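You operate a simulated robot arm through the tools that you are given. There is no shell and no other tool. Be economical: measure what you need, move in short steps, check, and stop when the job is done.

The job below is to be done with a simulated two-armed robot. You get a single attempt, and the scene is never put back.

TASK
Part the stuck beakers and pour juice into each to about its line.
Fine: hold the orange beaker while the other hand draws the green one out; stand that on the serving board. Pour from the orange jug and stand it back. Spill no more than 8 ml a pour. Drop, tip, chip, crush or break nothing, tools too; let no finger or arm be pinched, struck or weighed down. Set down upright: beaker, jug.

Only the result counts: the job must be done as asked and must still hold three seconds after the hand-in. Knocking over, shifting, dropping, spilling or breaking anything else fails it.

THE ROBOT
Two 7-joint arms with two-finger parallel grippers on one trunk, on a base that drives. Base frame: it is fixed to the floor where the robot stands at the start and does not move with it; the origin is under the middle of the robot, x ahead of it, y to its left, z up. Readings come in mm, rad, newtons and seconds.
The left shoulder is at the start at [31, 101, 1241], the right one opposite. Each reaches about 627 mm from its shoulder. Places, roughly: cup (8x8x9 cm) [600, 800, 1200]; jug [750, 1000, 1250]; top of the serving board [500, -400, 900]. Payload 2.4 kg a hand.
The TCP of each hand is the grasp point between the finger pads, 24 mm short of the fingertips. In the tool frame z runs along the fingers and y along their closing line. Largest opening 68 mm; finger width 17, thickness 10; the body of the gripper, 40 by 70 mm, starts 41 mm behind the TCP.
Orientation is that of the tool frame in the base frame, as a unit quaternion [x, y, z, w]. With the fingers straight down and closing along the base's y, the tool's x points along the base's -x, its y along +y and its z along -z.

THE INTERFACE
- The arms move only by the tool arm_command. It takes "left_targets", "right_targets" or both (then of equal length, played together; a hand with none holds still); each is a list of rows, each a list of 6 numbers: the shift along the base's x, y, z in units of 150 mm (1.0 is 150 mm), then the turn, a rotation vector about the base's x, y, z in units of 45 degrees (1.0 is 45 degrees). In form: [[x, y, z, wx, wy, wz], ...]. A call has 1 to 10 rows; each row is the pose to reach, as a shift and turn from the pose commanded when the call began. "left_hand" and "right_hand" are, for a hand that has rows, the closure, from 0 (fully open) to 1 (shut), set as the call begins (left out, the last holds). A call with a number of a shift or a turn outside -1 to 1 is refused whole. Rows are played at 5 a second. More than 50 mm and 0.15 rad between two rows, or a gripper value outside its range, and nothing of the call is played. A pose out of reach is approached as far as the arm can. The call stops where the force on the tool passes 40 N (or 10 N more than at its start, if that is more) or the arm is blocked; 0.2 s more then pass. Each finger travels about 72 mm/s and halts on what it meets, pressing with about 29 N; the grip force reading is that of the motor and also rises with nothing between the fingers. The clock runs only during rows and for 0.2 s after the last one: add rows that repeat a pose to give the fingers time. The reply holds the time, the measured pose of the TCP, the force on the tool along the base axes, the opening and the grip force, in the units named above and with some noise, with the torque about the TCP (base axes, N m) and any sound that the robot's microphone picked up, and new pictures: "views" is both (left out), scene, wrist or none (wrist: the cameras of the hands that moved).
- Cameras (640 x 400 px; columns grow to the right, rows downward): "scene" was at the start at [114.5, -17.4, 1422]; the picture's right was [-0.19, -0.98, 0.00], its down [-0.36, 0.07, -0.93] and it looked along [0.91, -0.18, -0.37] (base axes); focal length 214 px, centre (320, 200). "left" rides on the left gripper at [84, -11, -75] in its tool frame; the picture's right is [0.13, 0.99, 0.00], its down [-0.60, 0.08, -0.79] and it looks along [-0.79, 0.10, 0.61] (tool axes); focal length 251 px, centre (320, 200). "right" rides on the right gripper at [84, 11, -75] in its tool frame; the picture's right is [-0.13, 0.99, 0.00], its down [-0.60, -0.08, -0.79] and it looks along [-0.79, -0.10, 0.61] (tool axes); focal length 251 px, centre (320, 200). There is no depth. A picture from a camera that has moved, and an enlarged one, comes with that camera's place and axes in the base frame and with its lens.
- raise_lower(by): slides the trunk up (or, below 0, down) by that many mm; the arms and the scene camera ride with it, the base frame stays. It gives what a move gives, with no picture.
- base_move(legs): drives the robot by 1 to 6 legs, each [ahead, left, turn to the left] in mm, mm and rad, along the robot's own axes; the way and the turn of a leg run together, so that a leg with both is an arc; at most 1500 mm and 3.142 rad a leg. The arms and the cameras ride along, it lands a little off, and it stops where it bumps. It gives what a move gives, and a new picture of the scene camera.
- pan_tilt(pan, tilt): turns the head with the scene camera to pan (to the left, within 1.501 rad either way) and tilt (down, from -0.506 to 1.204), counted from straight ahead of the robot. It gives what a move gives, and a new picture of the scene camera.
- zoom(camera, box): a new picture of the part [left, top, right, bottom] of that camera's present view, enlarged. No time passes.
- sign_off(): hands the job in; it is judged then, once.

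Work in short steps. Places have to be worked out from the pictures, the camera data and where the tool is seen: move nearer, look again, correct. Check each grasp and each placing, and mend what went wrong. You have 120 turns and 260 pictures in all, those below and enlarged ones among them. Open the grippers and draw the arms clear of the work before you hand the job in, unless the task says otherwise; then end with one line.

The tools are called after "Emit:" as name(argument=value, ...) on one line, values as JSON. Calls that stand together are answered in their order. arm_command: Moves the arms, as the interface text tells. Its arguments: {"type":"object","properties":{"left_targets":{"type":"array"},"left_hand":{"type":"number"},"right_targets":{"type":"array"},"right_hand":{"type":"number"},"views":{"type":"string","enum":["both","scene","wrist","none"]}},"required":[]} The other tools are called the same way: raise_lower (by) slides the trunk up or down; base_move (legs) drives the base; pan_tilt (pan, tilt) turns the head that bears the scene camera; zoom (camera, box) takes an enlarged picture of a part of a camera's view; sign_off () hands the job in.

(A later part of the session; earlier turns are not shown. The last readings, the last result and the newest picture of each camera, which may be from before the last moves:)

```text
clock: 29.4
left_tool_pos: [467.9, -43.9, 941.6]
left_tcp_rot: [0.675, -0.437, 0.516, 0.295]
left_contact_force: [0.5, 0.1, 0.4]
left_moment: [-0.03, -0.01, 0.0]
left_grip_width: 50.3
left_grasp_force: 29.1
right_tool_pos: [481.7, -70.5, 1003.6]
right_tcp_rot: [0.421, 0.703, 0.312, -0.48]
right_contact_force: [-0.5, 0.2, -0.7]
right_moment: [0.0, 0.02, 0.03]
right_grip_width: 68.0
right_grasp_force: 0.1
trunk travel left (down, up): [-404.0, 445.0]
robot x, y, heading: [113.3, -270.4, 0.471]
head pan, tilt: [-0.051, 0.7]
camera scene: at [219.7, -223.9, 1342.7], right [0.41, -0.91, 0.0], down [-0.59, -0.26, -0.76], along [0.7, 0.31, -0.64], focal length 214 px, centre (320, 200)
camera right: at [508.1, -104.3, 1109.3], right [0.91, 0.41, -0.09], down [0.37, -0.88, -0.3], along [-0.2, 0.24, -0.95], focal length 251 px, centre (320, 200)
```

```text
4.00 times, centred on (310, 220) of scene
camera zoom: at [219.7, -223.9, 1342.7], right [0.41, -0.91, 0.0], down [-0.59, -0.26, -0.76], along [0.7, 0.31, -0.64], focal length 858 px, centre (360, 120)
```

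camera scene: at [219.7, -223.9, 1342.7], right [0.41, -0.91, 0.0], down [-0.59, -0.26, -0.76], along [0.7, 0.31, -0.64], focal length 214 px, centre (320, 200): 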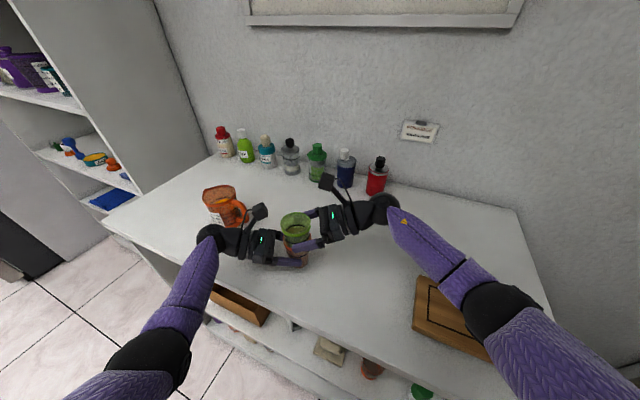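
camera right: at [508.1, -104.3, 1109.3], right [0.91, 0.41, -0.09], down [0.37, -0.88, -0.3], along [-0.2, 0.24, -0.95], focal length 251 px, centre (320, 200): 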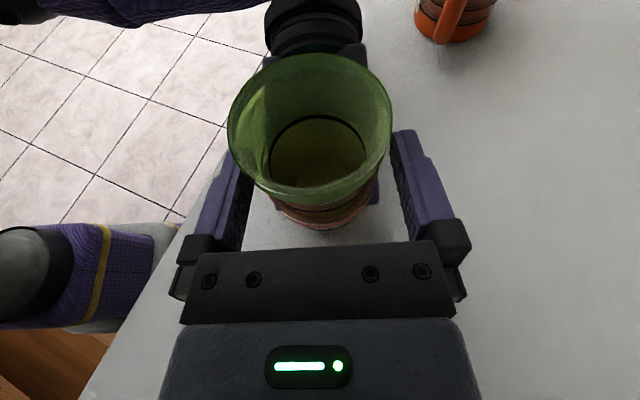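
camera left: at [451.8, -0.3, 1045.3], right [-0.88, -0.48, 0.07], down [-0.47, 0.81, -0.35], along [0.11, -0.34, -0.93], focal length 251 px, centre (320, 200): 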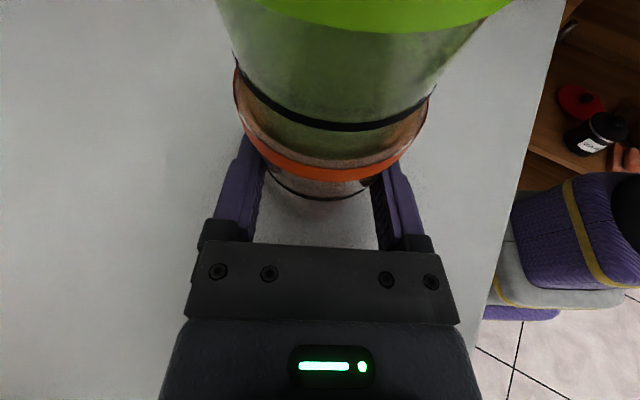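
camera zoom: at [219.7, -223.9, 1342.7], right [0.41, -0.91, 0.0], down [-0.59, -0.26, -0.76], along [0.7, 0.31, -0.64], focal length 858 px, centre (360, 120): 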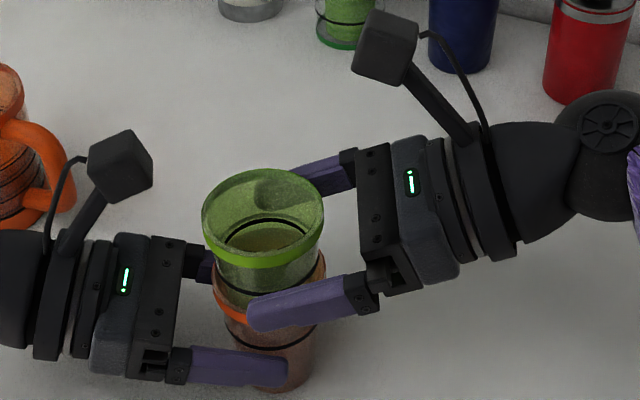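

The green rim centre sits 12 mm ahead of the TCP and centred, with the fingers between its lip and the orange rim. I'll close the right hand.

Emit:
arm_command(right_targets=[[0, 0, 0, 0, 0, 0], [0, 0, 0, 0, 0, 0], [0, 0, 0, 0, 0, 0]], right_hand=0.3, views="wrist")

Emit:
zoom(camera="scene", box=[230, 170, 390, 270])

```text
clock: 30.1
left_tool_pos: [468.8, -43.6, 942.8]
left_tcp_rot: [0.675, -0.436, 0.517, 0.294]
left_contact_force: [13.1, 6.8, -3.2]
left_moment: [-0.3, 0.59, 0.15]
left_grip_width: 50.6
left_grasp_force: 28.6
right_tool_pos: [482.2, -70.0, 1004.7]
right_tcp_rot: [0.42, 0.704, 0.311, -0.481]
right_contact_force: [-12.2, -7.1, 3.3]
right_moment: [-0.03, 0.21, 0.25]
right_grip_width: 52.6
right_grasp_force: 29.0
trunk travel left (down, up): [-404.0, 445.0]
robot x, y, heading: [113.9, -271.3, 0.472]
head pan, tilt: [-0.051, 0.7]
camera right: at [507.8, -104.3, 1109.3], right [0.91, 0.41, -0.09], down [0.37, -0.88, -0.3], along [-0.2, 0.24, -0.95], focal length 251 px, centre (320, 200)
```

right: 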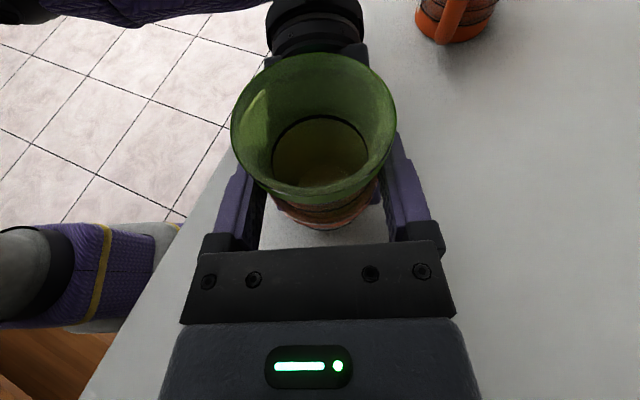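

```text
4.00 times, centred on (310, 220) of scene
camera zoom: at [219.8, -223.8, 1342.7], right [0.41, -0.91, 0.0], down [-0.59, -0.26, -0.76], along [0.7, 0.31, -0.64], focal length 858 px, centre (360, 120)
```

zoom: 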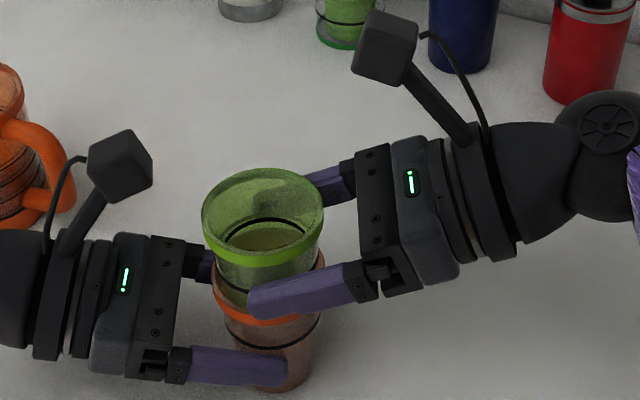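

There is about 14 N of side load between the hands, so I'll ease the right hand about 1.5 mm with it. Then I'll start drawing straight up in small steps.

Emit:
arm_command(right_targets=[[-0.012, -0.006, 0, 0, 0, 0], [-0.012, -0.006, 0.015, 0, 0, 0], [-0.012, -0.006, 0.03, 0, 0, 0], [-0.012, -0.006, 0.03, 0, 0, 0]], views="none")

Emit:
zoom(camera="scene", box=[230, 170, 390, 270])

```text
clock: 31.1
left_tool_pos: [468.0, -44.1, 942.7]
left_tcp_rot: [0.674, -0.437, 0.517, 0.296]
left_contact_force: [-0.3, -0.8, -0.3]
left_moment: [0.0, 0.0, 0.0]
left_grip_width: 50.0
left_grasp_force: 29.5
right_tool_pos: [481.4, -71.6, 1007.8]
right_tcp_rot: [0.422, 0.703, 0.313, -0.48]
right_contact_force: [0.6, -0.6, -0.4]
right_moment: [-0.04, -0.02, 0.01]
right_grip_width: 53.2
right_grasp_force: 29.2
trunk travel left (down, up): [-404.0, 445.0]
robot x, y, heading: [117.1, -267.9, 0.467]
head pan, tilt: [-0.051, 0.7]
```

```text
4.00 times, centred on (310, 220) of scene
camera zoom: at [219.8, -223.9, 1342.7], right [0.41, -0.91, 0.0], down [-0.59, -0.26, -0.76], along [0.7, 0.31, -0.64], focal length 858 px, centre (360, 120)
```

zoom: 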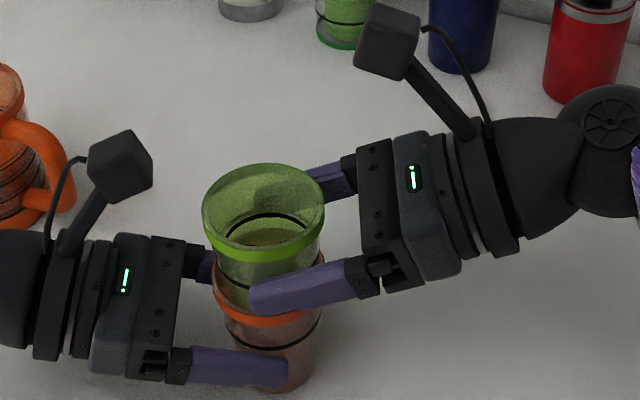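

All forces dropped to zero, so the joint has freed and the green beaker has risen with the hand. I'll keep lifting straight up, watching the loads.

Emit:
arm_command(right_targets=[[0, 0, 0.05, 0, 0, 0], [0, 0, 0.1, 0, 0, 0], [0, 0, 0.17, 0, 0, 0], [0, 0, 0.24, 0, 0, 0]], views="none")

Emit:
zoom(camera="scene", box=[230, 170, 390, 270])

```text
clock: 32.1
left_tool_pos: [467.9, -44.4, 942.1]
left_tcp_rot: [0.675, -0.437, 0.517, 0.295]
left_contact_force: [0.5, 0.3, -0.7]
left_moment: [0.05, 0.02, 0.0]
left_grip_width: 50.2
left_grasp_force: 29.3
right_tool_pos: [482.6, -71.8, 1045.0]
right_tcp_rot: [0.421, 0.703, 0.312, -0.48]
right_contact_force: [-0.5, 0.4, 0.6]
right_moment: [0.0, 0.0, -0.01]
right_grip_width: 52.7
right_grasp_force: 28.0
trunk travel left (down, up): [-404.0, 445.0]
robot x, y, heading: [117.0, -275.6, 0.472]
head pan, tilt: [-0.051, 0.7]
```

```text
4.00 times, centred on (310, 220) of scene
camera zoom: at [219.8, -223.8, 1342.7], right [0.41, -0.91, 0.0], down [-0.59, -0.26, -0.76], along [0.7, 0.31, -0.64], focal length 858 px, centre (360, 120)
```

zoom: 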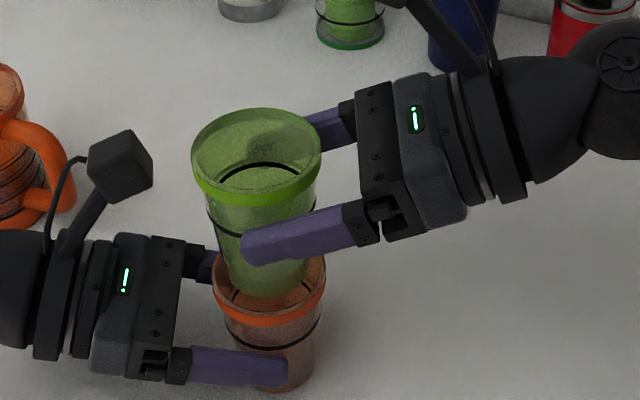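

The green beaker is nearly all out and still upright. I'll lift another 40 mm, then move it away towards +x/-y.

Emit:
arm_command(right_targets=[[0, 0, 0.1, 0, 0, 0], [0, 0, 0.2, 0, 0, 0], [0, 0, 0.27, 0, 0, 0], [0.06, -0.15, 0.33, 0, 0, 0], [0.15, -0.35, 0.33, 0, 0, 0], [0.25, -0.58, 0.33, 0, 0, 0], [0.25, -0.58, 0.33, 0, 0, 0]], views="both")

Emit:
zoom(camera="scene", box=[230, 150, 390, 270])

```text
clock: 33.8
left_tool_pos: [469.2, -45.1, 941.3]
left_tcp_rot: [0.674, -0.438, 0.516, 0.296]
left_contact_force: [-0.2, -0.2, -0.5]
left_moment: [-0.02, 0.0, -0.03]
left_grip_width: 50.3
left_grasp_force: 29.1
right_tool_pos: [518.9, -160.5, 1091.1]
right_tcp_rot: [0.421, 0.703, 0.313, -0.48]
right_contact_force: [0.1, -1.1, -0.6]
right_moment: [0.02, -0.04, -0.01]
right_grip_width: 53.1
right_grasp_force: 29.3
trunk travel left (down, up): [-404.0, 445.0]
robot x, y, heading: [113.9, -272.1, 0.469]
head pan, tilt: [-0.051, 0.7]
camera scene: at [219.8, -224.0, 1342.7], right [0.41, -0.91, 0.0], down [-0.59, -0.26, -0.76], along [0.7, 0.31, -0.64], focal length 214 px, centre (320, 200)
camera right: at [544.6, -193.5, 1196.6], right [0.91, 0.41, -0.09], down [0.37, -0.88, -0.3], along [-0.2, 0.24, -0.95], focal length 251 px, centre (320, 200)
```

scene: 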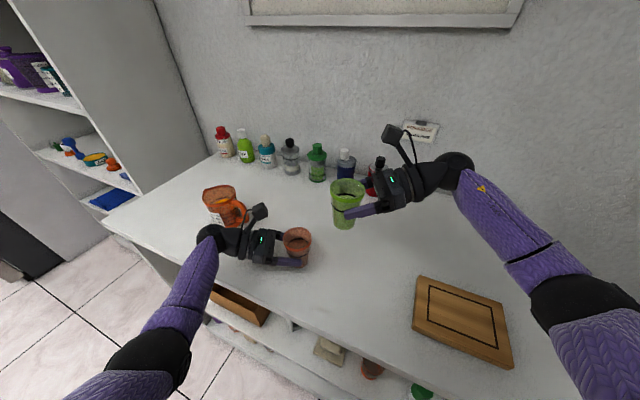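
right: 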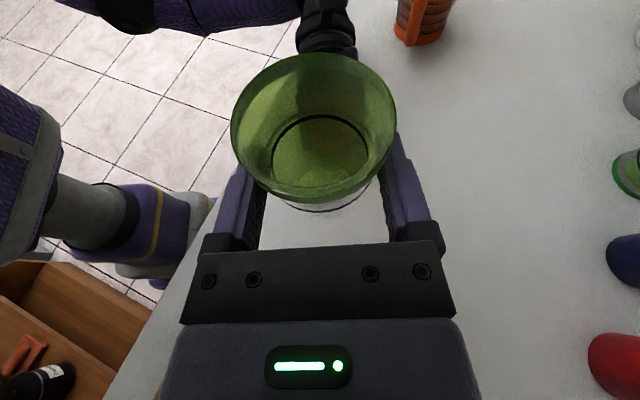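

```text
3.33 times, centred on (310, 210) of scene
camera zoom: at [219.8, -224.0, 1342.7], right [0.41, -0.91, 0.0], down [-0.59, -0.26, -0.76], along [0.7, 0.31, -0.64], focal length 715 px, centre (353, 167)
```

zoom: 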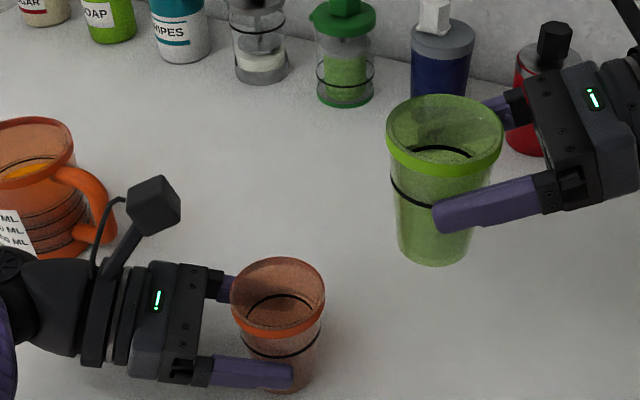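

The beakers are parted: orange stands in place and green is held upright. I'll release the orange gently, back the left hand off along its approach line, then raise it.

Emit:
arm_command(left_targets=[[0, 0, 0, 0, 0, 0], [0, 0, 0, 0, 0, 0]], left_hand=0.15, views="none")

Emit:
arm_command(left_targets=[[0, 0, 0, 0, 0, 0], [0, 0, 0, 0, 0, 0]], left_hand=0.0, views="wrist")

```text
clock: 34.4
left_tool_pos: [468.8, -44.1, 942.2]
left_tcp_rot: [0.674, -0.438, 0.516, 0.296]
left_contact_force: [0.0, 0.0, 0.1]
left_moment: [0.0, -0.02, 0.0]
left_grip_width: 57.8
left_grasp_force: 0.1
right_tool_pos: [519.3, -160.2, 1091.9]
right_tcp_rot: [0.422, 0.703, 0.312, -0.48]
right_contact_force: [-0.5, -0.2, -0.5]
right_moment: [-0.02, -0.03, 0.01]
right_grip_width: 53.1
right_grasp_force: 29.3
trunk travel left (down, up): [-404.0, 445.0]
robot x, y, heading: [114.5, -272.0, 0.47]
head pan, tilt: [-0.051, 0.7]
```

```text
clock: 35.0
left_tool_pos: [467.7, -44.0, 942.9]
left_tcp_rot: [0.675, -0.436, 0.517, 0.294]
left_contact_force: [0.3, -0.6, 0.1]
left_moment: [-0.01, 0.02, -0.03]
left_grip_width: 67.8
left_grasp_force: 0.0
right_tool_pos: [518.7, -158.2, 1091.1]
right_tcp_rot: [0.42, 0.703, 0.311, -0.481]
right_contact_force: [-0.4, 0.5, -0.4]
right_moment: [-0.03, -0.01, 0.01]
right_grip_width: 52.7
right_grasp_force: 28.9
trunk travel left (down, up): [-404.0, 445.0]
robot x, y, heading: [117.8, -270.5, 0.469]
head pan, tilt: [-0.051, 0.7]
camera left: at [451.9, -0.2, 1045.3], right [-0.88, -0.48, 0.07], down [-0.47, 0.81, -0.35], along [0.11, -0.34, -0.93], focal length 251 px, centre (320, 200)
```

left: 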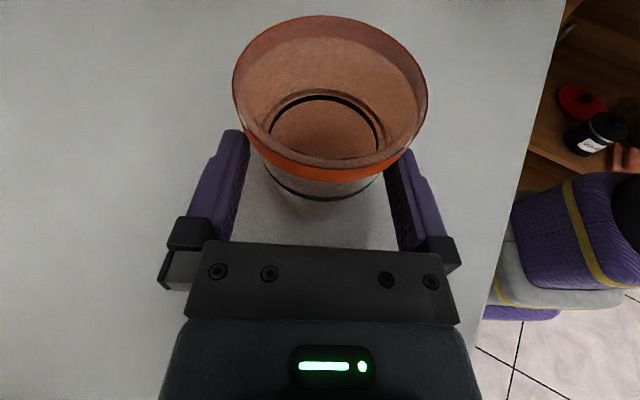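

Orange is released and upright, with clearance on both sides. I'll retract the left hand along its line and then raise it.

Emit:
arm_command(left_targets=[[-0.06, 0.12, 0, 0, 0, 0], [-0.12, 0.24, 0, 0, 0, 0], [-0.19, 0.37, 0, 0, 0, 0], [-0.26, 0.5, 0, 0, 0, 0], [-0.305, 0.593, 0.05, 0, 0, 0], [-0.35, 0.593, 0.3, 0, 0, 0], [-0.4, 0.593, 0.6, 0, 0, 0], [-0.45, 0.593, 0.85, 0, 0, 0]], views="scene")

```text
clock: 36.8
left_tool_pos: [403.5, 48.2, 1070.6]
left_tcp_rot: [0.675, -0.437, 0.517, 0.295]
left_contact_force: [0.4, -0.1, 0.6]
left_moment: [-0.03, 0.0, -0.03]
left_grip_width: 68.1
left_grasp_force: 0.1
right_tool_pos: [518.6, -159.5, 1090.8]
right_tcp_rot: [0.422, 0.703, 0.313, -0.48]
right_contact_force: [0.0, 0.2, -1.6]
right_moment: [-0.02, -0.01, 0.0]
right_grip_width: 53.1
right_grasp_force: 28.7
trunk travel left (down, up): [-404.0, 445.0]
robot x, y, heading: [116.9, -273.9, 0.474]
head pan, tilt: [-0.051, 0.7]
camera scene: at [219.7, -223.9, 1342.8], right [0.41, -0.91, 0.0], down [-0.59, -0.26, -0.76], along [0.7, 0.31, -0.64], focal length 214 px, centre (320, 200)
```

scene: 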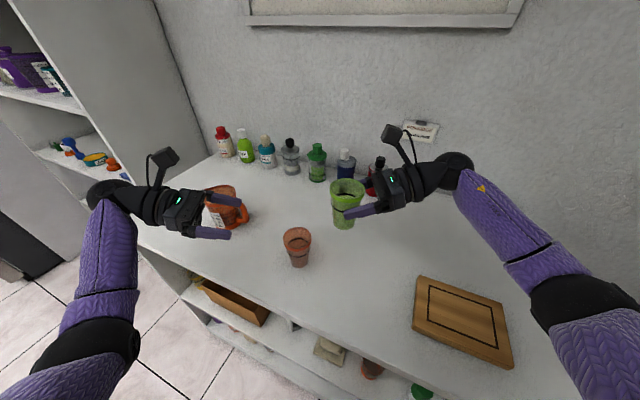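

The left hand is clear and orange stands upright. I'll raise the trunk for clearance, back off, square the robot to the counter in front of the board and look.

Emit:
raise_lower(by=120)

Emit:
base_move(legs=[[-80, 0, 0], [0, 0, -0.47], [40, 0, 0]])

Emit:
pan_tilt(pan=-0.1, tilt=0.7)

```text
clock: 38.2
left_tool_pos: [404.3, 47.5, 1190.4]
left_tcp_rot: [0.675, -0.437, 0.516, 0.295]
left_contact_force: [-0.6, 0.3, 0.6]
left_moment: [-0.02, 0.01, -0.04]
left_grip_width: 68.1
left_grasp_force: 0.0
right_tool_pos: [519.4, -157.4, 1213.1]
right_tcp_rot: [0.422, 0.702, 0.313, -0.48]
right_contact_force: [0.7, 0.3, -0.4]
right_moment: [0.0, 0.04, 0.03]
right_grip_width: 53.0
right_grasp_force: 28.3
trunk travel left (down, up): [-524.0, 325.0]
robot x, y, heading: [117.2, -270.6, 0.469]
head pan, tilt: [-0.051, 0.7]
```

```text
clock: 41.1
left_tool_pos: [484.6, -151.6, 1189.7]
left_tcp_rot: [-0.556, 0.58, -0.434, -0.407]
left_contact_force: [0.7, -0.3, -0.1]
left_moment: [0.0, 0.01, -0.03]
left_grip_width: 68.0
left_grasp_force: 0.1
right_tool_pos: [496.5, -387.0, 1213.6]
right_tcp_rot: [0.571, 0.587, 0.414, -0.397]
right_contact_force: [0.1, -0.2, -0.4]
right_moment: [0.0, -0.01, 0.04]
right_grip_width: 52.9
right_grasp_force: 28.9
trunk travel left (down, up): [-524.0, 325.0]
robot x, y, heading: [82.1, -311.5, 0.008]
head pan, tilt: [-0.051, 0.7]
camera scene: at [187.1, -312.8, 1463.2], right [-0.04, -1.0, 0.0], down [-0.64, 0.03, -0.76], along [0.76, -0.03, -0.65], focal length 214 px, centre (320, 200)
```

scene: 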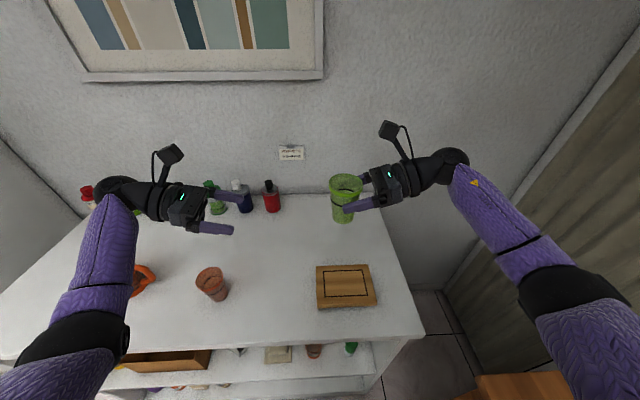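

```text
clock: 41.8
left_tool_pos: [484.3, -152.3, 1189.6]
left_tcp_rot: [-0.556, 0.581, -0.434, -0.406]
left_contact_force: [0.3, 0.2, 0.1]
left_moment: [0.0, 0.03, -0.01]
left_grip_width: 68.4
left_grasp_force: 0.1
right_tool_pos: [495.3, -387.1, 1213.4]
right_tcp_rot: [0.572, 0.588, 0.414, -0.395]
right_contact_force: [0.6, -0.5, -0.7]
right_moment: [-0.02, 0.02, -0.01]
right_grip_width: 52.9
right_grasp_force: 29.4
trunk travel left (down, up): [-524.0, 325.0]
robot x, y, heading: [83.9, -310.0, 0.011]
head pan, tilt: [-0.099, 0.7]
camera scene: at [185.1, -316.9, 1463.3], right [-0.09, -1.0, 0.0], down [-0.64, 0.06, -0.76], along [0.76, -0.07, -0.64], focal length 214 px, centre (320, 200)
```

scene: 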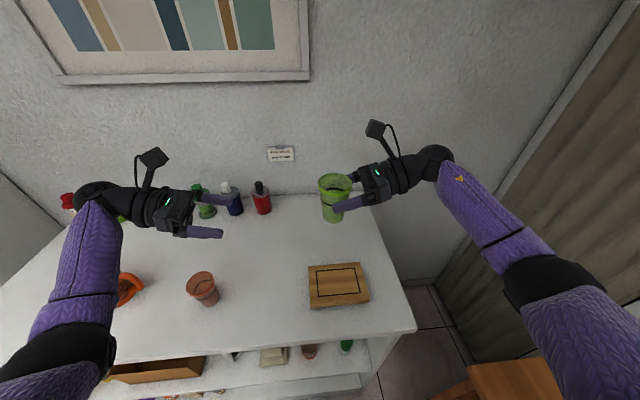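

The board centre is at about (478,-392). I'll lower the trunk a bit, move the green beaker over the board centre and come down.

Emit:
raise_lower(by=-70)

Emit:
arm_command(right_targets=[[-0.05, -0.05, -0.2, 0, 0, 0], [-0.11, -0.11, -0.4, 0, 0, 0], [-0.11, -0.11, -0.65, 0, 0, 0], [-0.11, -0.11, -0.85, 0, 0, 0], [-0.11, -0.11, -0.85, 0, 0, 0]], views="both")

Emit:
zoom(camera="scene", box=[270, 180, 430, 300])

```text
clock: 42.9
left_tool_pos: [483.6, -152.4, 1119.7]
left_tcp_rot: [-0.556, 0.579, -0.436, -0.406]
left_contact_force: [-0.3, 0.0, 0.1]
left_moment: [-0.01, 0.0, 0.03]
left_grip_width: 68.0
left_grasp_force: 0.0
right_tool_pos: [495.0, -388.5, 1144.2]
right_tcp_rot: [0.572, 0.587, 0.415, -0.395]
right_contact_force: [1.1, 0.1, -0.5]
right_moment: [0.0, -0.01, -0.02]
right_grip_width: 52.7
right_grasp_force: 28.8
trunk travel left (down, up): [-454.0, 395.0]
robot x, y, heading: [83.4, -308.7, 0.009]
head pan, tilt: [-0.099, 0.7]
```

```text
clock: 44.0
left_tool_pos: [483.3, -152.4, 1120.4]
left_tcp_rot: [-0.556, 0.581, -0.435, -0.406]
left_contact_force: [0.0, -0.9, 0.3]
left_moment: [-0.01, 0.01, -0.03]
left_grip_width: 67.9
left_grasp_force: 0.1
right_tool_pos: [478.8, -405.6, 1014.5]
right_tcp_rot: [0.572, 0.587, 0.415, -0.396]
right_contact_force: [0.1, -0.7, -1.0]
right_moment: [-0.02, 0.03, -0.03]
right_grip_width: 52.8
right_grasp_force: 28.8
trunk travel left (down, up): [-454.0, 395.0]
robot x, y, heading: [80.8, -308.6, 0.005]
head pan, tilt: [-0.099, 0.7]
camera scene: at [191.6, -316.9, 1393.1], right [-0.09, -1.0, 0.0], down [-0.64, 0.06, -0.76], along [0.76, -0.07, -0.64], focal length 214 px, centre (320, 200)
camera right: at [486.7, -445.8, 1120.1], right [1.0, -0.04, -0.09], down [-0.07, -0.95, -0.3], along [-0.07, 0.3, -0.95], focal length 251 px, centre (320, 200)
```

scene: 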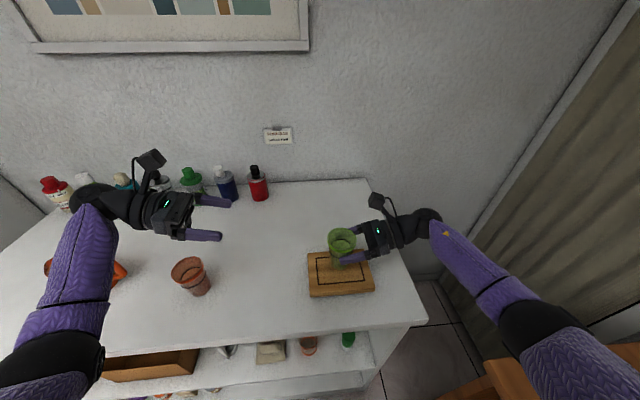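
right: 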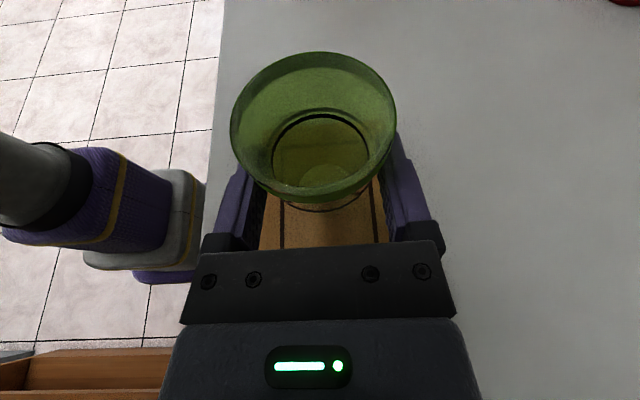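

```text
3.33 times, centred on (350, 240) of scene
camera zoom: at [191.6, -316.9, 1393.1], right [-0.09, -1.0, 0.0], down [-0.64, 0.06, -0.76], along [0.76, -0.07, -0.64], focal length 715 px, centre (220, 67)
```

zoom: 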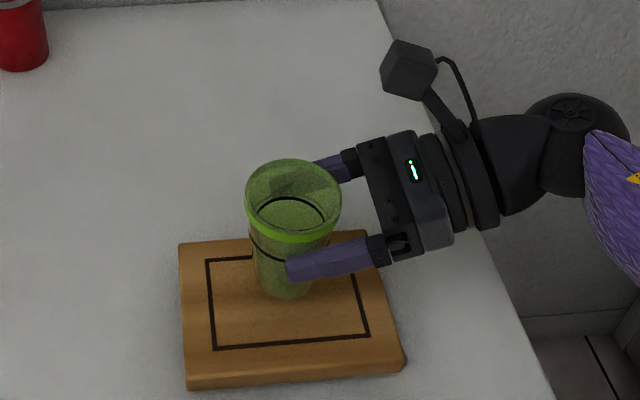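

The green beaker is over the middle of the board, with its bottom about 40 mm up. I'll lower it 30 mm and then feel for contact.

Emit:
arm_command(right_targets=[[0.02, 0, -0.1, 0, 0, 0], [0.02, 0, -0.18, 0, 0, 0], [0.02, 0, -0.2, 0, 0, 0], [0.02, 0, -0.2, 0, 0, 0]], views="none")

Emit:
zoom(camera="scene", box=[290, 210, 390, 300])

```text
clock: 45.0
left_tool_pos: [483.2, -151.5, 1120.0]
left_tcp_rot: [-0.556, 0.58, -0.436, -0.406]
left_contact_force: [-1.1, -0.1, -0.2]
left_moment: [0.03, -0.02, -0.01]
left_grip_width: 68.1
left_grasp_force: 0.1
right_tool_pos: [482.2, -405.8, 987.6]
right_tcp_rot: [0.571, 0.588, 0.415, -0.395]
right_contact_force: [4.2, -2.2, 20.5]
right_moment: [0.12, 0.04, 0.0]
right_grip_width: 52.8
right_grasp_force: 28.7
trunk travel left (down, up): [-454.0, 395.0]
robot x, y, heading: [80.7, -307.5, 0.008]
head pan, tilt: [-0.099, 0.7]
```

```text
4.44 times, centred on (340, 255) of scene
camera zoom: at [190.9, -316.8, 1393.3], right [-0.09, -1.0, 0.0], down [-0.64, 0.06, -0.77], along [0.76, -0.07, -0.64], focal length 953 px, centre (231, -44)
```

zoom: 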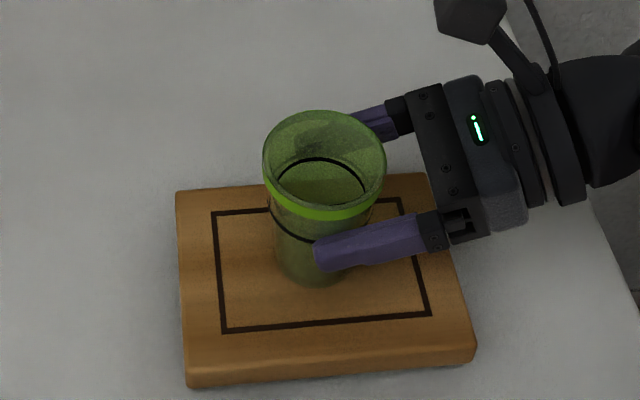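

It's already touching with 20 N, so I'll ease up about 2.5 mm and open gently.

Emit:
arm_command(right_targets=[[0, 0, 0.016, 0, 0, 0], [0, 0, 0.016, 0, 0, 0]], views="none")

```text
clock: 45.6
left_tool_pos: [483.2, -150.2, 1120.1]
left_tcp_rot: [-0.556, 0.581, -0.435, -0.406]
left_contact_force: [0.2, 0.1, 0.3]
left_moment: [0.02, 0.01, 0.01]
left_grip_width: 68.1
left_grasp_force: 0.0
right_tool_pos: [481.7, -405.4, 986.1]
right_tcp_rot: [0.572, 0.588, 0.413, -0.396]
right_contact_force: [2.5, 0.9, 4.3]
right_moment: [0.12, -0.02, -0.02]
right_grip_width: 52.6
right_grasp_force: 29.1
trunk travel left (down, up): [-454.0, 395.0]
robot x, y, heading: [84.9, -310.7, 0.007]
head pan, tilt: [-0.099, 0.7]
```

Contact is now light at about 4 N. I'll open in two stages.

Emit:
arm_command(right_targets=[[0, 0, 0, 0, 0, 0], [0, 0, 0, 0, 0, 0]], right_hand=0.13, views="none")

Emit:
arm_command(right_targets=[[0, 0, 0, 0, 0, 0], [0, 0, 0, 0, 0, 0]], right_hand=0.0, views="wrist")

Emit:
zoom(camera="scene", box=[290, 210, 390, 300])

```text
clock: 46.2
left_tool_pos: [483.3, -153.0, 1118.9]
left_tcp_rot: [-0.557, 0.581, -0.434, -0.405]
left_contact_force: [-0.3, -0.3, -0.6]
left_moment: [0.02, 0.0, -0.03]
left_grip_width: 67.9
left_grasp_force: 0.1
right_tool_pos: [480.7, -404.1, 985.8]
right_tcp_rot: [0.572, 0.587, 0.415, -0.395]
right_contact_force: [0.2, -0.1, -0.7]
right_moment: [-0.04, 0.01, 0.02]
right_grip_width: 59.3
right_grasp_force: 0.0
trunk travel left (down, up): [-454.0, 395.0]
robot x, y, heading: [85.9, -312.3, 0.004]
head pan, tilt: [-0.099, 0.7]
```

```text
clock: 46.9
left_tool_pos: [483.4, -151.4, 1120.4]
left_tcp_rot: [-0.556, 0.58, -0.435, -0.406]
left_contact_force: [-0.4, -1.0, 0.2]
left_moment: [0.01, -0.01, 0.02]
left_grip_width: 68.1
left_grasp_force: 0.1
right_tool_pos: [481.5, -404.9, 987.7]
right_tcp_rot: [0.571, 0.587, 0.415, -0.396]
right_contact_force: [1.1, 0.2, 0.4]
right_moment: [-0.04, -0.01, -0.02]
right_grip_width: 68.0
right_grasp_force: 0.1
trunk travel left (down, up): [-454.0, 395.0]
robot x, y, heading: [83.9, -309.3, 0.009]
head pan, tilt: [-0.099, 0.7]
camera right: at [489.5, -445.9, 1092.8], right [1.0, -0.04, -0.09], down [-0.07, -0.95, -0.3], along [-0.07, 0.3, -0.95], focal length 251 px, centre (320, 200)
```

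right: 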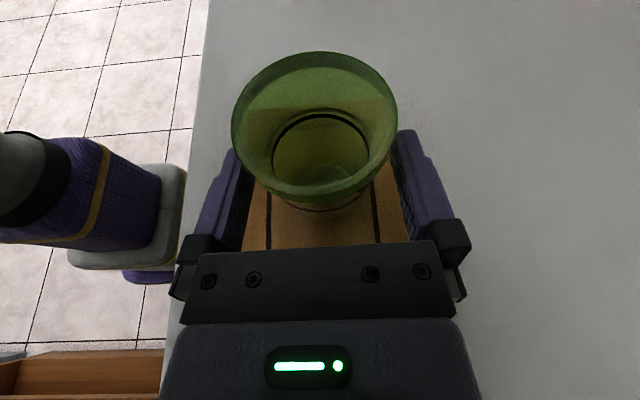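

```text
4.44 times, centred on (340, 255) of scene
camera zoom: at [191.5, -316.9, 1393.0], right [-0.09, -1.0, 0.0], down [-0.64, 0.06, -0.76], along [0.76, -0.07, -0.64], focal length 953 px, centre (231, -44)
```

zoom: 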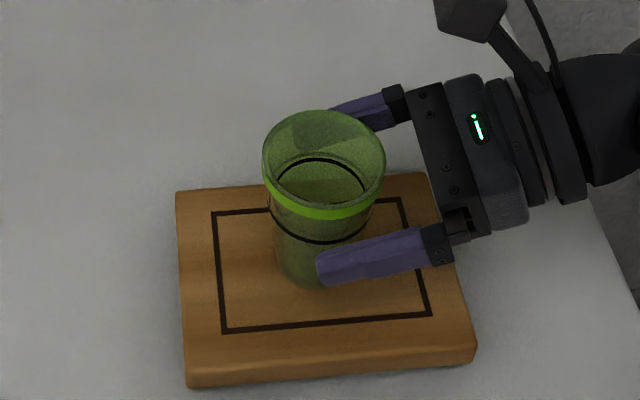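

Green stands upright on the board with the fingers clear. I'll retract the right hand along -Y and raise it.

Emit:
arm_command(right_targets=[[0, -0.15, 0, 0, 0, 0], [0, -0.3, 0, 0, 0, 0], [0, -0.45, 0, 0, 0, 0], [0, -0.6, 0, 0, 0, 0], [0, -0.6, 0.3, 0, 0, 0], [0, -0.6, 0.6, 0, 0, 0], [0, -0.5, 0.9, 0, 0, 0]], views="scene")

Emit:
zoom(camera="scene", box=[290, 210, 390, 300])

```text
clock: 48.5
left_tool_pos: [484.1, -151.5, 1119.6]
left_tcp_rot: [-0.557, 0.58, -0.435, -0.405]
left_contact_force: [-0.2, -0.3, 0.0]
left_moment: [0.0, 0.01, -0.01]
left_grip_width: 68.0
left_grasp_force: 0.2
right_tool_pos: [481.7, -480.0, 1124.7]
right_tcp_rot: [0.572, 0.587, 0.415, -0.395]
right_contact_force: [0.1, -1.6, 0.7]
right_moment: [0.0, -0.01, 0.01]
right_grip_width: 68.0
right_grasp_force: 0.0
trunk travel left (down, up): [-454.0, 395.0]
robot x, y, heading: [85.7, -308.0, 0.008]
head pan, tilt: [-0.099, 0.7]
camera scene: at [191.5, -316.7, 1393.1], right [-0.09, -1.0, 0.0], down [-0.64, 0.06, -0.76], along [0.76, -0.07, -0.64], focal length 214 px, centre (320, 200)
```

scene: 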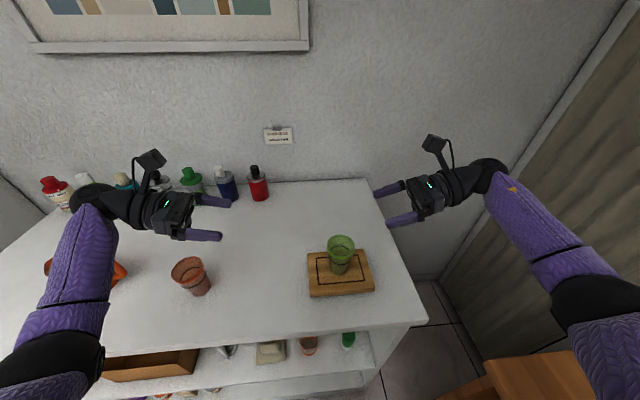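

```text
4.44 times, centred on (340, 255) of scene
camera zoom: at [191.5, -316.7, 1393.1], right [-0.09, -1.0, 0.0], down [-0.64, 0.06, -0.76], along [0.76, -0.07, -0.64], focal length 953 px, centre (231, -44)
```

zoom: 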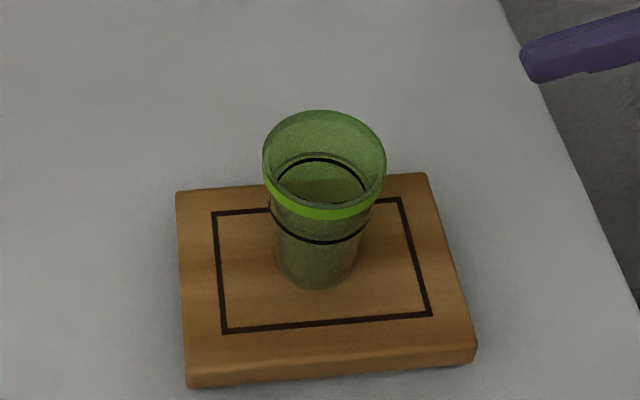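

Green stands well on the board. I'll tuck the left arm up and back out of the way, then drive left so the right hand faces the jug handle.

Emit:
arm_command(left_targets=[[-0.1, 0.1, 0.2, 0, 0, 0], [-0.2, 0.2, 0.4, 0, 0, 0], [-0.3, 0.3, 0.6, 0, 0, 0], [-0.4, 0.4, 0.8, 0, 0, 0]], views="none")

Emit:
base_move(legs=[[0, 440, 0]])

Emit:
pan_tilt(pan=0.05, tilt=0.75)

```text
clock: 49.5
left_tool_pos: [423.4, -91.5, 1240.0]
left_tcp_rot: [-0.556, 0.58, -0.435, -0.406]
left_contact_force: [0.5, 1.3, 0.8]
left_moment: [0.0, 0.01, 0.03]
left_grip_width: 68.0
left_grasp_force: 0.1
right_tool_pos: [482.2, -479.5, 1123.4]
right_tcp_rot: [0.572, 0.587, 0.415, -0.395]
right_contact_force: [0.8, -0.1, -0.1]
right_moment: [-0.01, -0.04, -0.03]
right_grip_width: 67.9
right_grasp_force: 0.0
trunk travel left (down, up): [-454.0, 395.0]
robot x, y, heading: [83.9, -307.3, 0.011]
head pan, tilt: [-0.099, 0.7]
```

```text
clock: 52.2
left_tool_pos: [418.0, 358.2, 1239.8]
left_tcp_rot: [-0.558, 0.579, -0.436, -0.405]
left_contact_force: [0.5, 0.0, 0.3]
left_moment: [-0.01, -0.03, -0.03]
left_grip_width: 68.0
left_grasp_force: 0.1
right_tool_pos: [479.1, -28.8, 1123.6]
right_tcp_rot: [0.571, 0.589, 0.414, -0.396]
right_contact_force: [0.2, 0.3, -0.1]
right_moment: [0.01, -0.02, 0.0]
right_grip_width: 68.0
right_grasp_force: 0.1
trunk travel left (down, up): [-454.0, 395.0]
robot x, y, heading: [80.6, 138.7, 0.01]
head pan, tilt: [-0.099, 0.7]
camera scene: at [187.2, 132.3, 1393.1], right [-0.09, -1.0, 0.0], down [-0.64, 0.06, -0.76], along [0.76, -0.07, -0.64], focal length 214 px, centre (320, 200)
```

scene: 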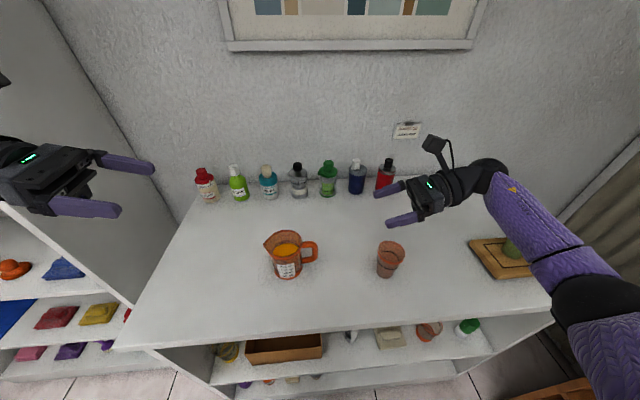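

```text
clock: 52.9
left_tool_pos: [417.4, 357.9, 1239.9]
left_tcp_rot: [-0.558, 0.579, -0.436, -0.404]
left_contact_force: [-0.8, -0.6, 0.0]
left_moment: [-0.02, -0.03, 0.0]
left_grip_width: 68.1
left_grasp_force: 0.1
right_tool_pos: [478.8, -29.5, 1122.7]
right_tcp_rot: [0.57, 0.588, 0.414, -0.397]
right_contact_force: [0.2, 0.3, -0.2]
right_moment: [0.0, 0.01, -0.01]
right_grip_width: 68.2
right_grasp_force: 0.1
trunk travel left (down, up): [-454.0, 395.0]
robot x, y, heading: [79.2, 139.7, 0.013]
head pan, tilt: [0.051, 0.75]
camera scene: at [185.3, 144.4, 1388.8], right [0.06, -1.0, 0.0], down [-0.68, -0.04, -0.73], along [0.73, 0.05, -0.68], focal length 214 px, centre (320, 200)
```

scene: 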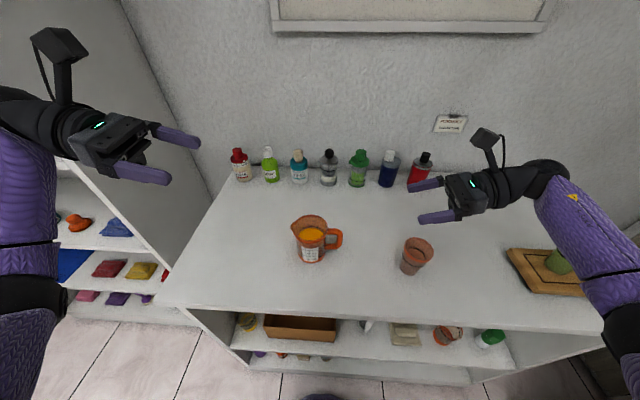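

Emit:
zoom(camera="scene", box=[276, 200, 356, 270])

Emit:
zoom(camera="scene", box=[380, 220, 450, 290])

```text
5.71 times, centred on (316, 235) of scene
camera zoom: at [185.3, 144.4, 1388.8], right [0.06, -1.0, 0.0], down [-0.68, -0.04, -0.73], along [0.73, 0.05, -0.68], focal length 1226 px, centre (343, 0)
```

zoom: 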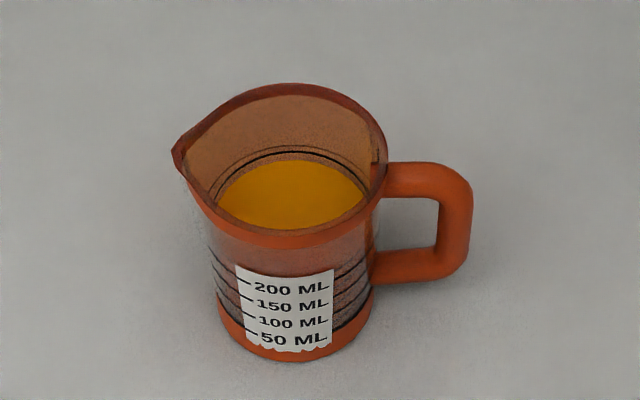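

```text
5.71 times, centred on (415, 255) of scene
camera zoom: at [185.3, 144.4, 1388.8], right [0.06, -1.0, 0.0], down [-0.68, -0.04, -0.73], along [0.73, 0.05, -0.68], focal length 1226 px, centre (-223, -114)
```

zoom: 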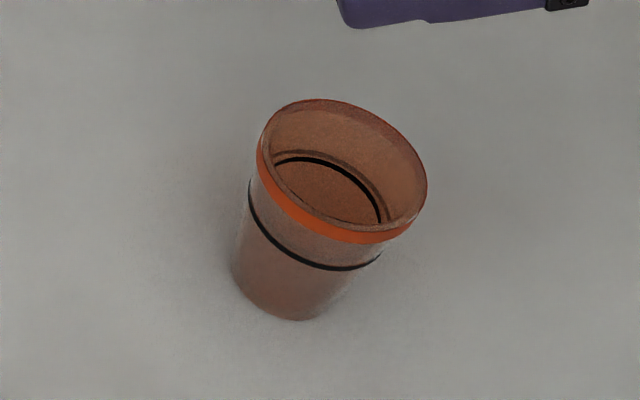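

The jug axis is at about (509,191) and its handle bar at about (512,119), z 950. The table is near 897, the beakers about 88 mm tall, and orange is at about (471,-58). Coming in flat would put the wrist into the orange beaker, so I'll tilt the right hand to 40° and come in from above.

Emit:
arm_command(right_targets=[[0.05, 0.15, 0, -0.1, 0, 0], [0.11, 0.3, 0, -0.2, 0, 0], [0.17, 0.45, 0, -0.3, 0, 0], [0.22, 0.557, -0.15, -0.4, 0, 0], [0.22, 0.557, -0.35, -0.444, 0, 0], [0.22, 0.557, -0.55, -0.444, 0, 0], [0.22, 0.557, -0.65, -0.444, 0, 0], [0.22, 0.557, -0.65, -0.444, 0, 0]], views="both")

Emit:
zoom(camera="scene", box=[276, 170, 436, 290])

```text
clock: 54.7
left_tool_pos: [417.0, 359.6, 1239.4]
left_tcp_rot: [-0.558, 0.578, -0.436, -0.404]
left_contact_force: [-0.6, -0.6, -0.9]
left_moment: [-0.03, 0.0, -0.01]
left_grip_width: 68.2
left_grasp_force: 0.0
right_tool_pos: [512.7, 56.5, 1025.1]
right_tcp_rot: [0.63, 0.651, 0.305, -0.292]
right_contact_force: [0.3, 0.6, 0.4]
right_moment: [0.0, -0.01, 0.03]
right_grip_width: 68.0
right_grasp_force: 0.1
trunk travel left (down, up): [-454.0, 395.0]
robot x, y, heading: [79.6, 140.7, 0.017]
head pan, tilt: [0.051, 0.75]
camera scene: at [185.3, 144.4, 1388.8], right [0.06, -1.0, 0.0], down [-0.68, -0.04, -0.73], along [0.73, 0.05, -0.68], focal length 214 px, centre (320, 200)
camera right: at [520.0, 53.3, 1138.1], right [1.0, -0.06, -0.07], down [-0.06, -1.0, 0.05], along [-0.07, -0.04, -1.0], focal length 251 px, centre (320, 200)
```

scene: 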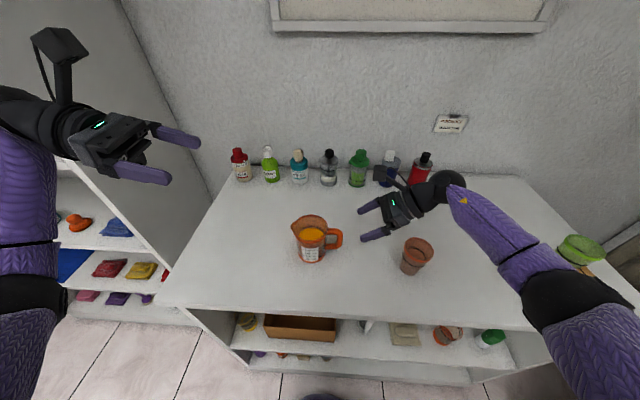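
right: 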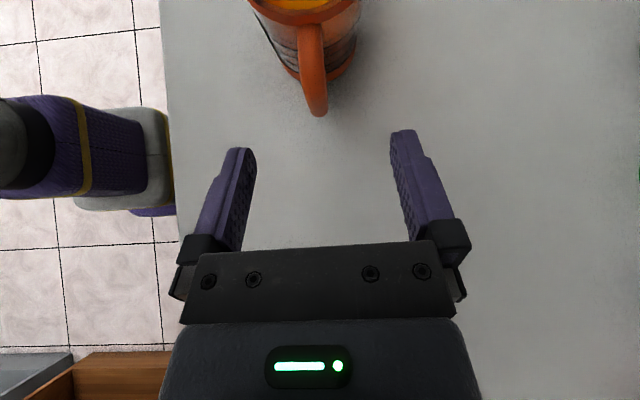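

```text
3.33 times, centred on (356, 230) of scene
camera zoom: at [185.3, 144.4, 1388.8], right [0.06, -1.0, 0.0], down [-0.68, -0.04, -0.73], along [0.73, 0.05, -0.68], focal length 715 px, centre (200, 100)
```

zoom: 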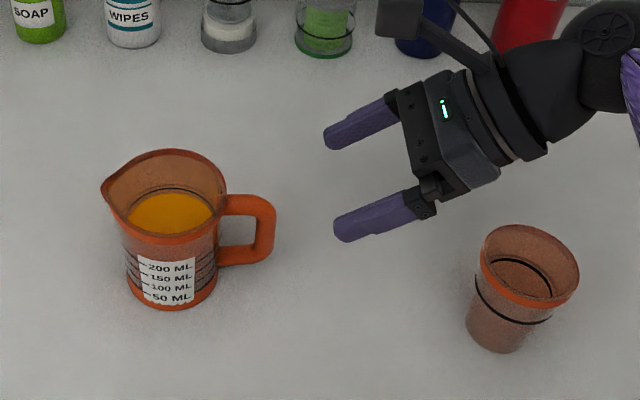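

The handle bar is at about (508,120,953), nearly on the hand's centre plane. I'll align and slide in along the finger direction.

Emit:
arm_command(right_targets=[[-0.028, 0, -0.14, 0, 0, 0], [-0.028, 0.1, -0.225, 0, 0, 0], [-0.028, 0.2, -0.31, 0, 0, 0], [-0.028, 0.3, -0.395, 0, 0, 0], [-0.028, 0.3, -0.395, 0, 0, 0]], views="both")

Emit:
zoom(camera="scene", box=[276, 170, 436, 290])

```text
clock: 55.9
left_tool_pos: [418.7, 358.9, 1239.8]
left_tcp_rot: [-0.558, 0.578, -0.437, -0.404]
left_contact_force: [-0.2, 0.2, 0.0]
left_moment: [0.04, -0.01, 0.03]
left_grip_width: 67.8
left_grasp_force: 0.0
right_tool_pos: [511.7, 101.8, 966.0]
right_tcp_rot: [0.63, 0.653, 0.304, -0.292]
right_contact_force: [0.7, 0.1, 0.5]
right_moment: [-0.01, -0.03, -0.03]
right_grip_width: 68.0
right_grasp_force: 0.0
trunk travel left (down, up): [-454.0, 395.0]
robot x, y, heading: [78.1, 139.1, 0.019]
head pan, tilt: [0.051, 0.75]
camera scene: at [185.4, 144.5, 1388.8], right [0.06, -1.0, 0.0], down [-0.68, -0.04, -0.73], along [0.73, 0.05, -0.68], focal length 214 px, centre (320, 200)
camera right: at [518.6, 98.8, 1079.1], right [1.0, -0.06, -0.07], down [-0.06, -1.0, 0.05], along [-0.07, -0.04, -1.0], focal length 251 px, centre (320, 200)
```

scene: 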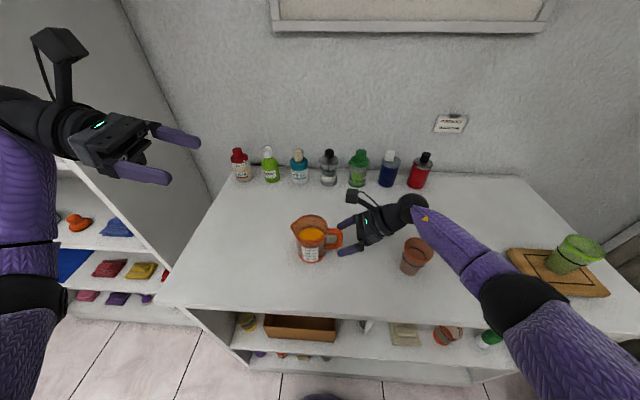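
right: 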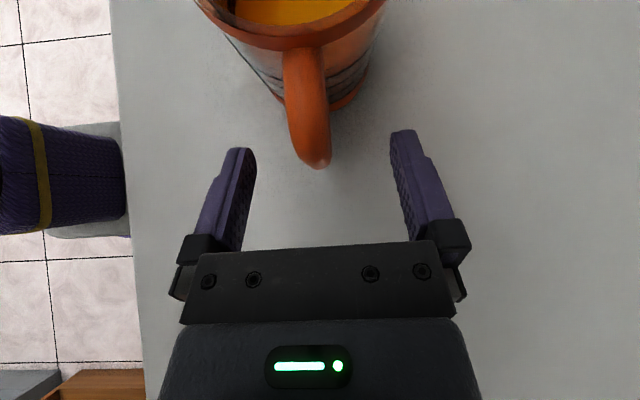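

```text
3.33 times, centred on (356, 230) of scene
camera zoom: at [185.4, 144.5, 1388.8], right [0.06, -1.0, 0.0], down [-0.68, -0.04, -0.73], along [0.73, 0.05, -0.68], focal length 715 px, centre (200, 100)
```

zoom: 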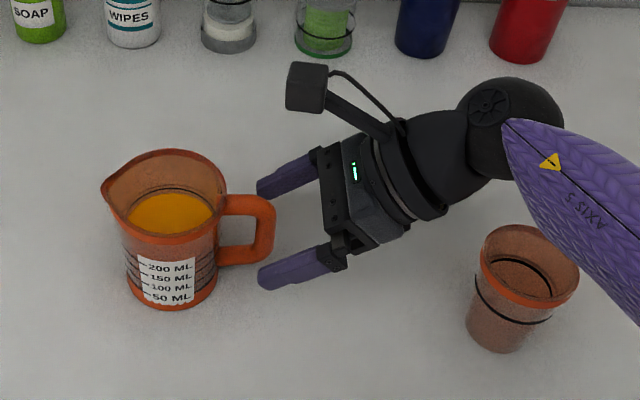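

The fingers are nearly around the bar, but the forearm passes close above the orange beaker. I'll raise the trunk 60 mm so the elbow sits higher, then come down again with the arm.

Emit:
raise_lower(by=60)

Emit:
arm_command(right_targets=[[-0.015, 0, -0.15, 0, 0, 0], [-0.015, 0, -0.3, 0, 0, 0], [-0.015, 0, -0.4, 0, 0, 0], [-0.015, 0.06, -0.45, 0, 0, 0], [-0.015, 0.12, -0.5, 0, 0, 0], [-0.015, 0.12, -0.5, 0, 0, 0]], views="both")

Emit:
zoom(camera="scene", box=[276, 190, 436, 310])

```text
clock: 56.9
left_tool_pos: [417.5, 359.0, 1300.6]
left_tcp_rot: [-0.558, 0.579, -0.436, -0.405]
left_contact_force: [0.0, 0.7, 0.4]
left_moment: [-0.02, 0.0, -0.02]
left_grip_width: 68.0
left_grasp_force: 0.1
right_tool_pos: [508.3, 98.9, 1026.9]
right_tcp_rot: [0.63, 0.652, 0.304, -0.292]
right_contact_force: [-0.5, 0.9, 0.3]
right_moment: [0.01, -0.02, -0.04]
right_grip_width: 68.0
right_grasp_force: 0.1
trunk travel left (down, up): [-514.0, 335.0]
robot x, y, heading: [80.0, 139.9, 0.014]
head pan, tilt: [0.051, 0.75]
```

```text
clock: 58.3
left_tool_pos: [418.7, 357.6, 1300.8]
left_tcp_rot: [-0.559, 0.578, -0.437, -0.404]
left_contact_force: [-0.1, -0.5, -0.9]
left_moment: [-0.02, -0.03, 0.01]
left_grip_width: 68.0
left_grasp_force: 0.1
right_tool_pos: [502.3, 119.6, 952.8]
right_tcp_rot: [0.63, 0.651, 0.306, -0.293]
right_contact_force: [0.2, 1.0, -0.5]
right_moment: [0.04, 0.0, 0.01]
right_grip_width: 67.8
right_grasp_force: 0.0
trunk travel left (down, up): [-514.0, 335.0]
robot x, y, heading: [78.4, 140.3, 0.008]
head pan, tilt: [0.051, 0.75]
camera scene: at [179.7, 144.4, 1449.1], right [0.06, -1.0, 0.0], down [-0.68, -0.04, -0.73], along [0.73, 0.05, -0.68], focal length 214 px, centre (320, 200)
camera right: at [510.3, 116.1, 1065.4], right [1.0, -0.06, -0.07], down [-0.06, -1.0, 0.05], along [-0.07, -0.04, -1.0], focal length 251 px, centre (320, 200)
```

scene: 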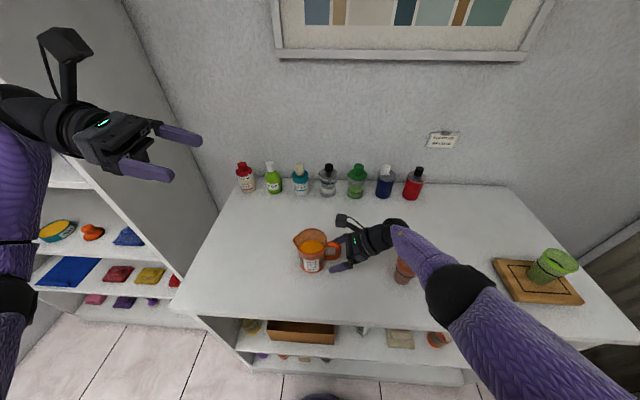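
right: 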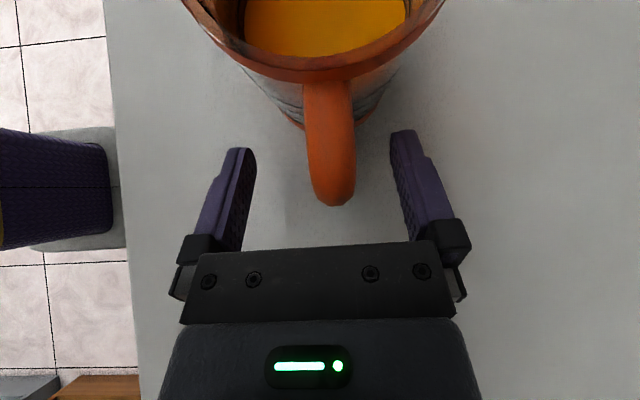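

```text
3.33 times, centred on (356, 250) of scene
camera zoom: at [179.7, 144.4, 1449.1], right [0.06, -1.0, 0.0], down [-0.68, -0.04, -0.73], along [0.73, 0.05, -0.68], focal length 715 px, centre (200, 33)
```

zoom: 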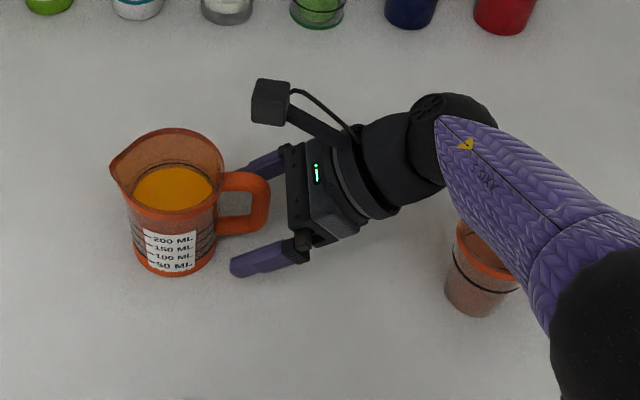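

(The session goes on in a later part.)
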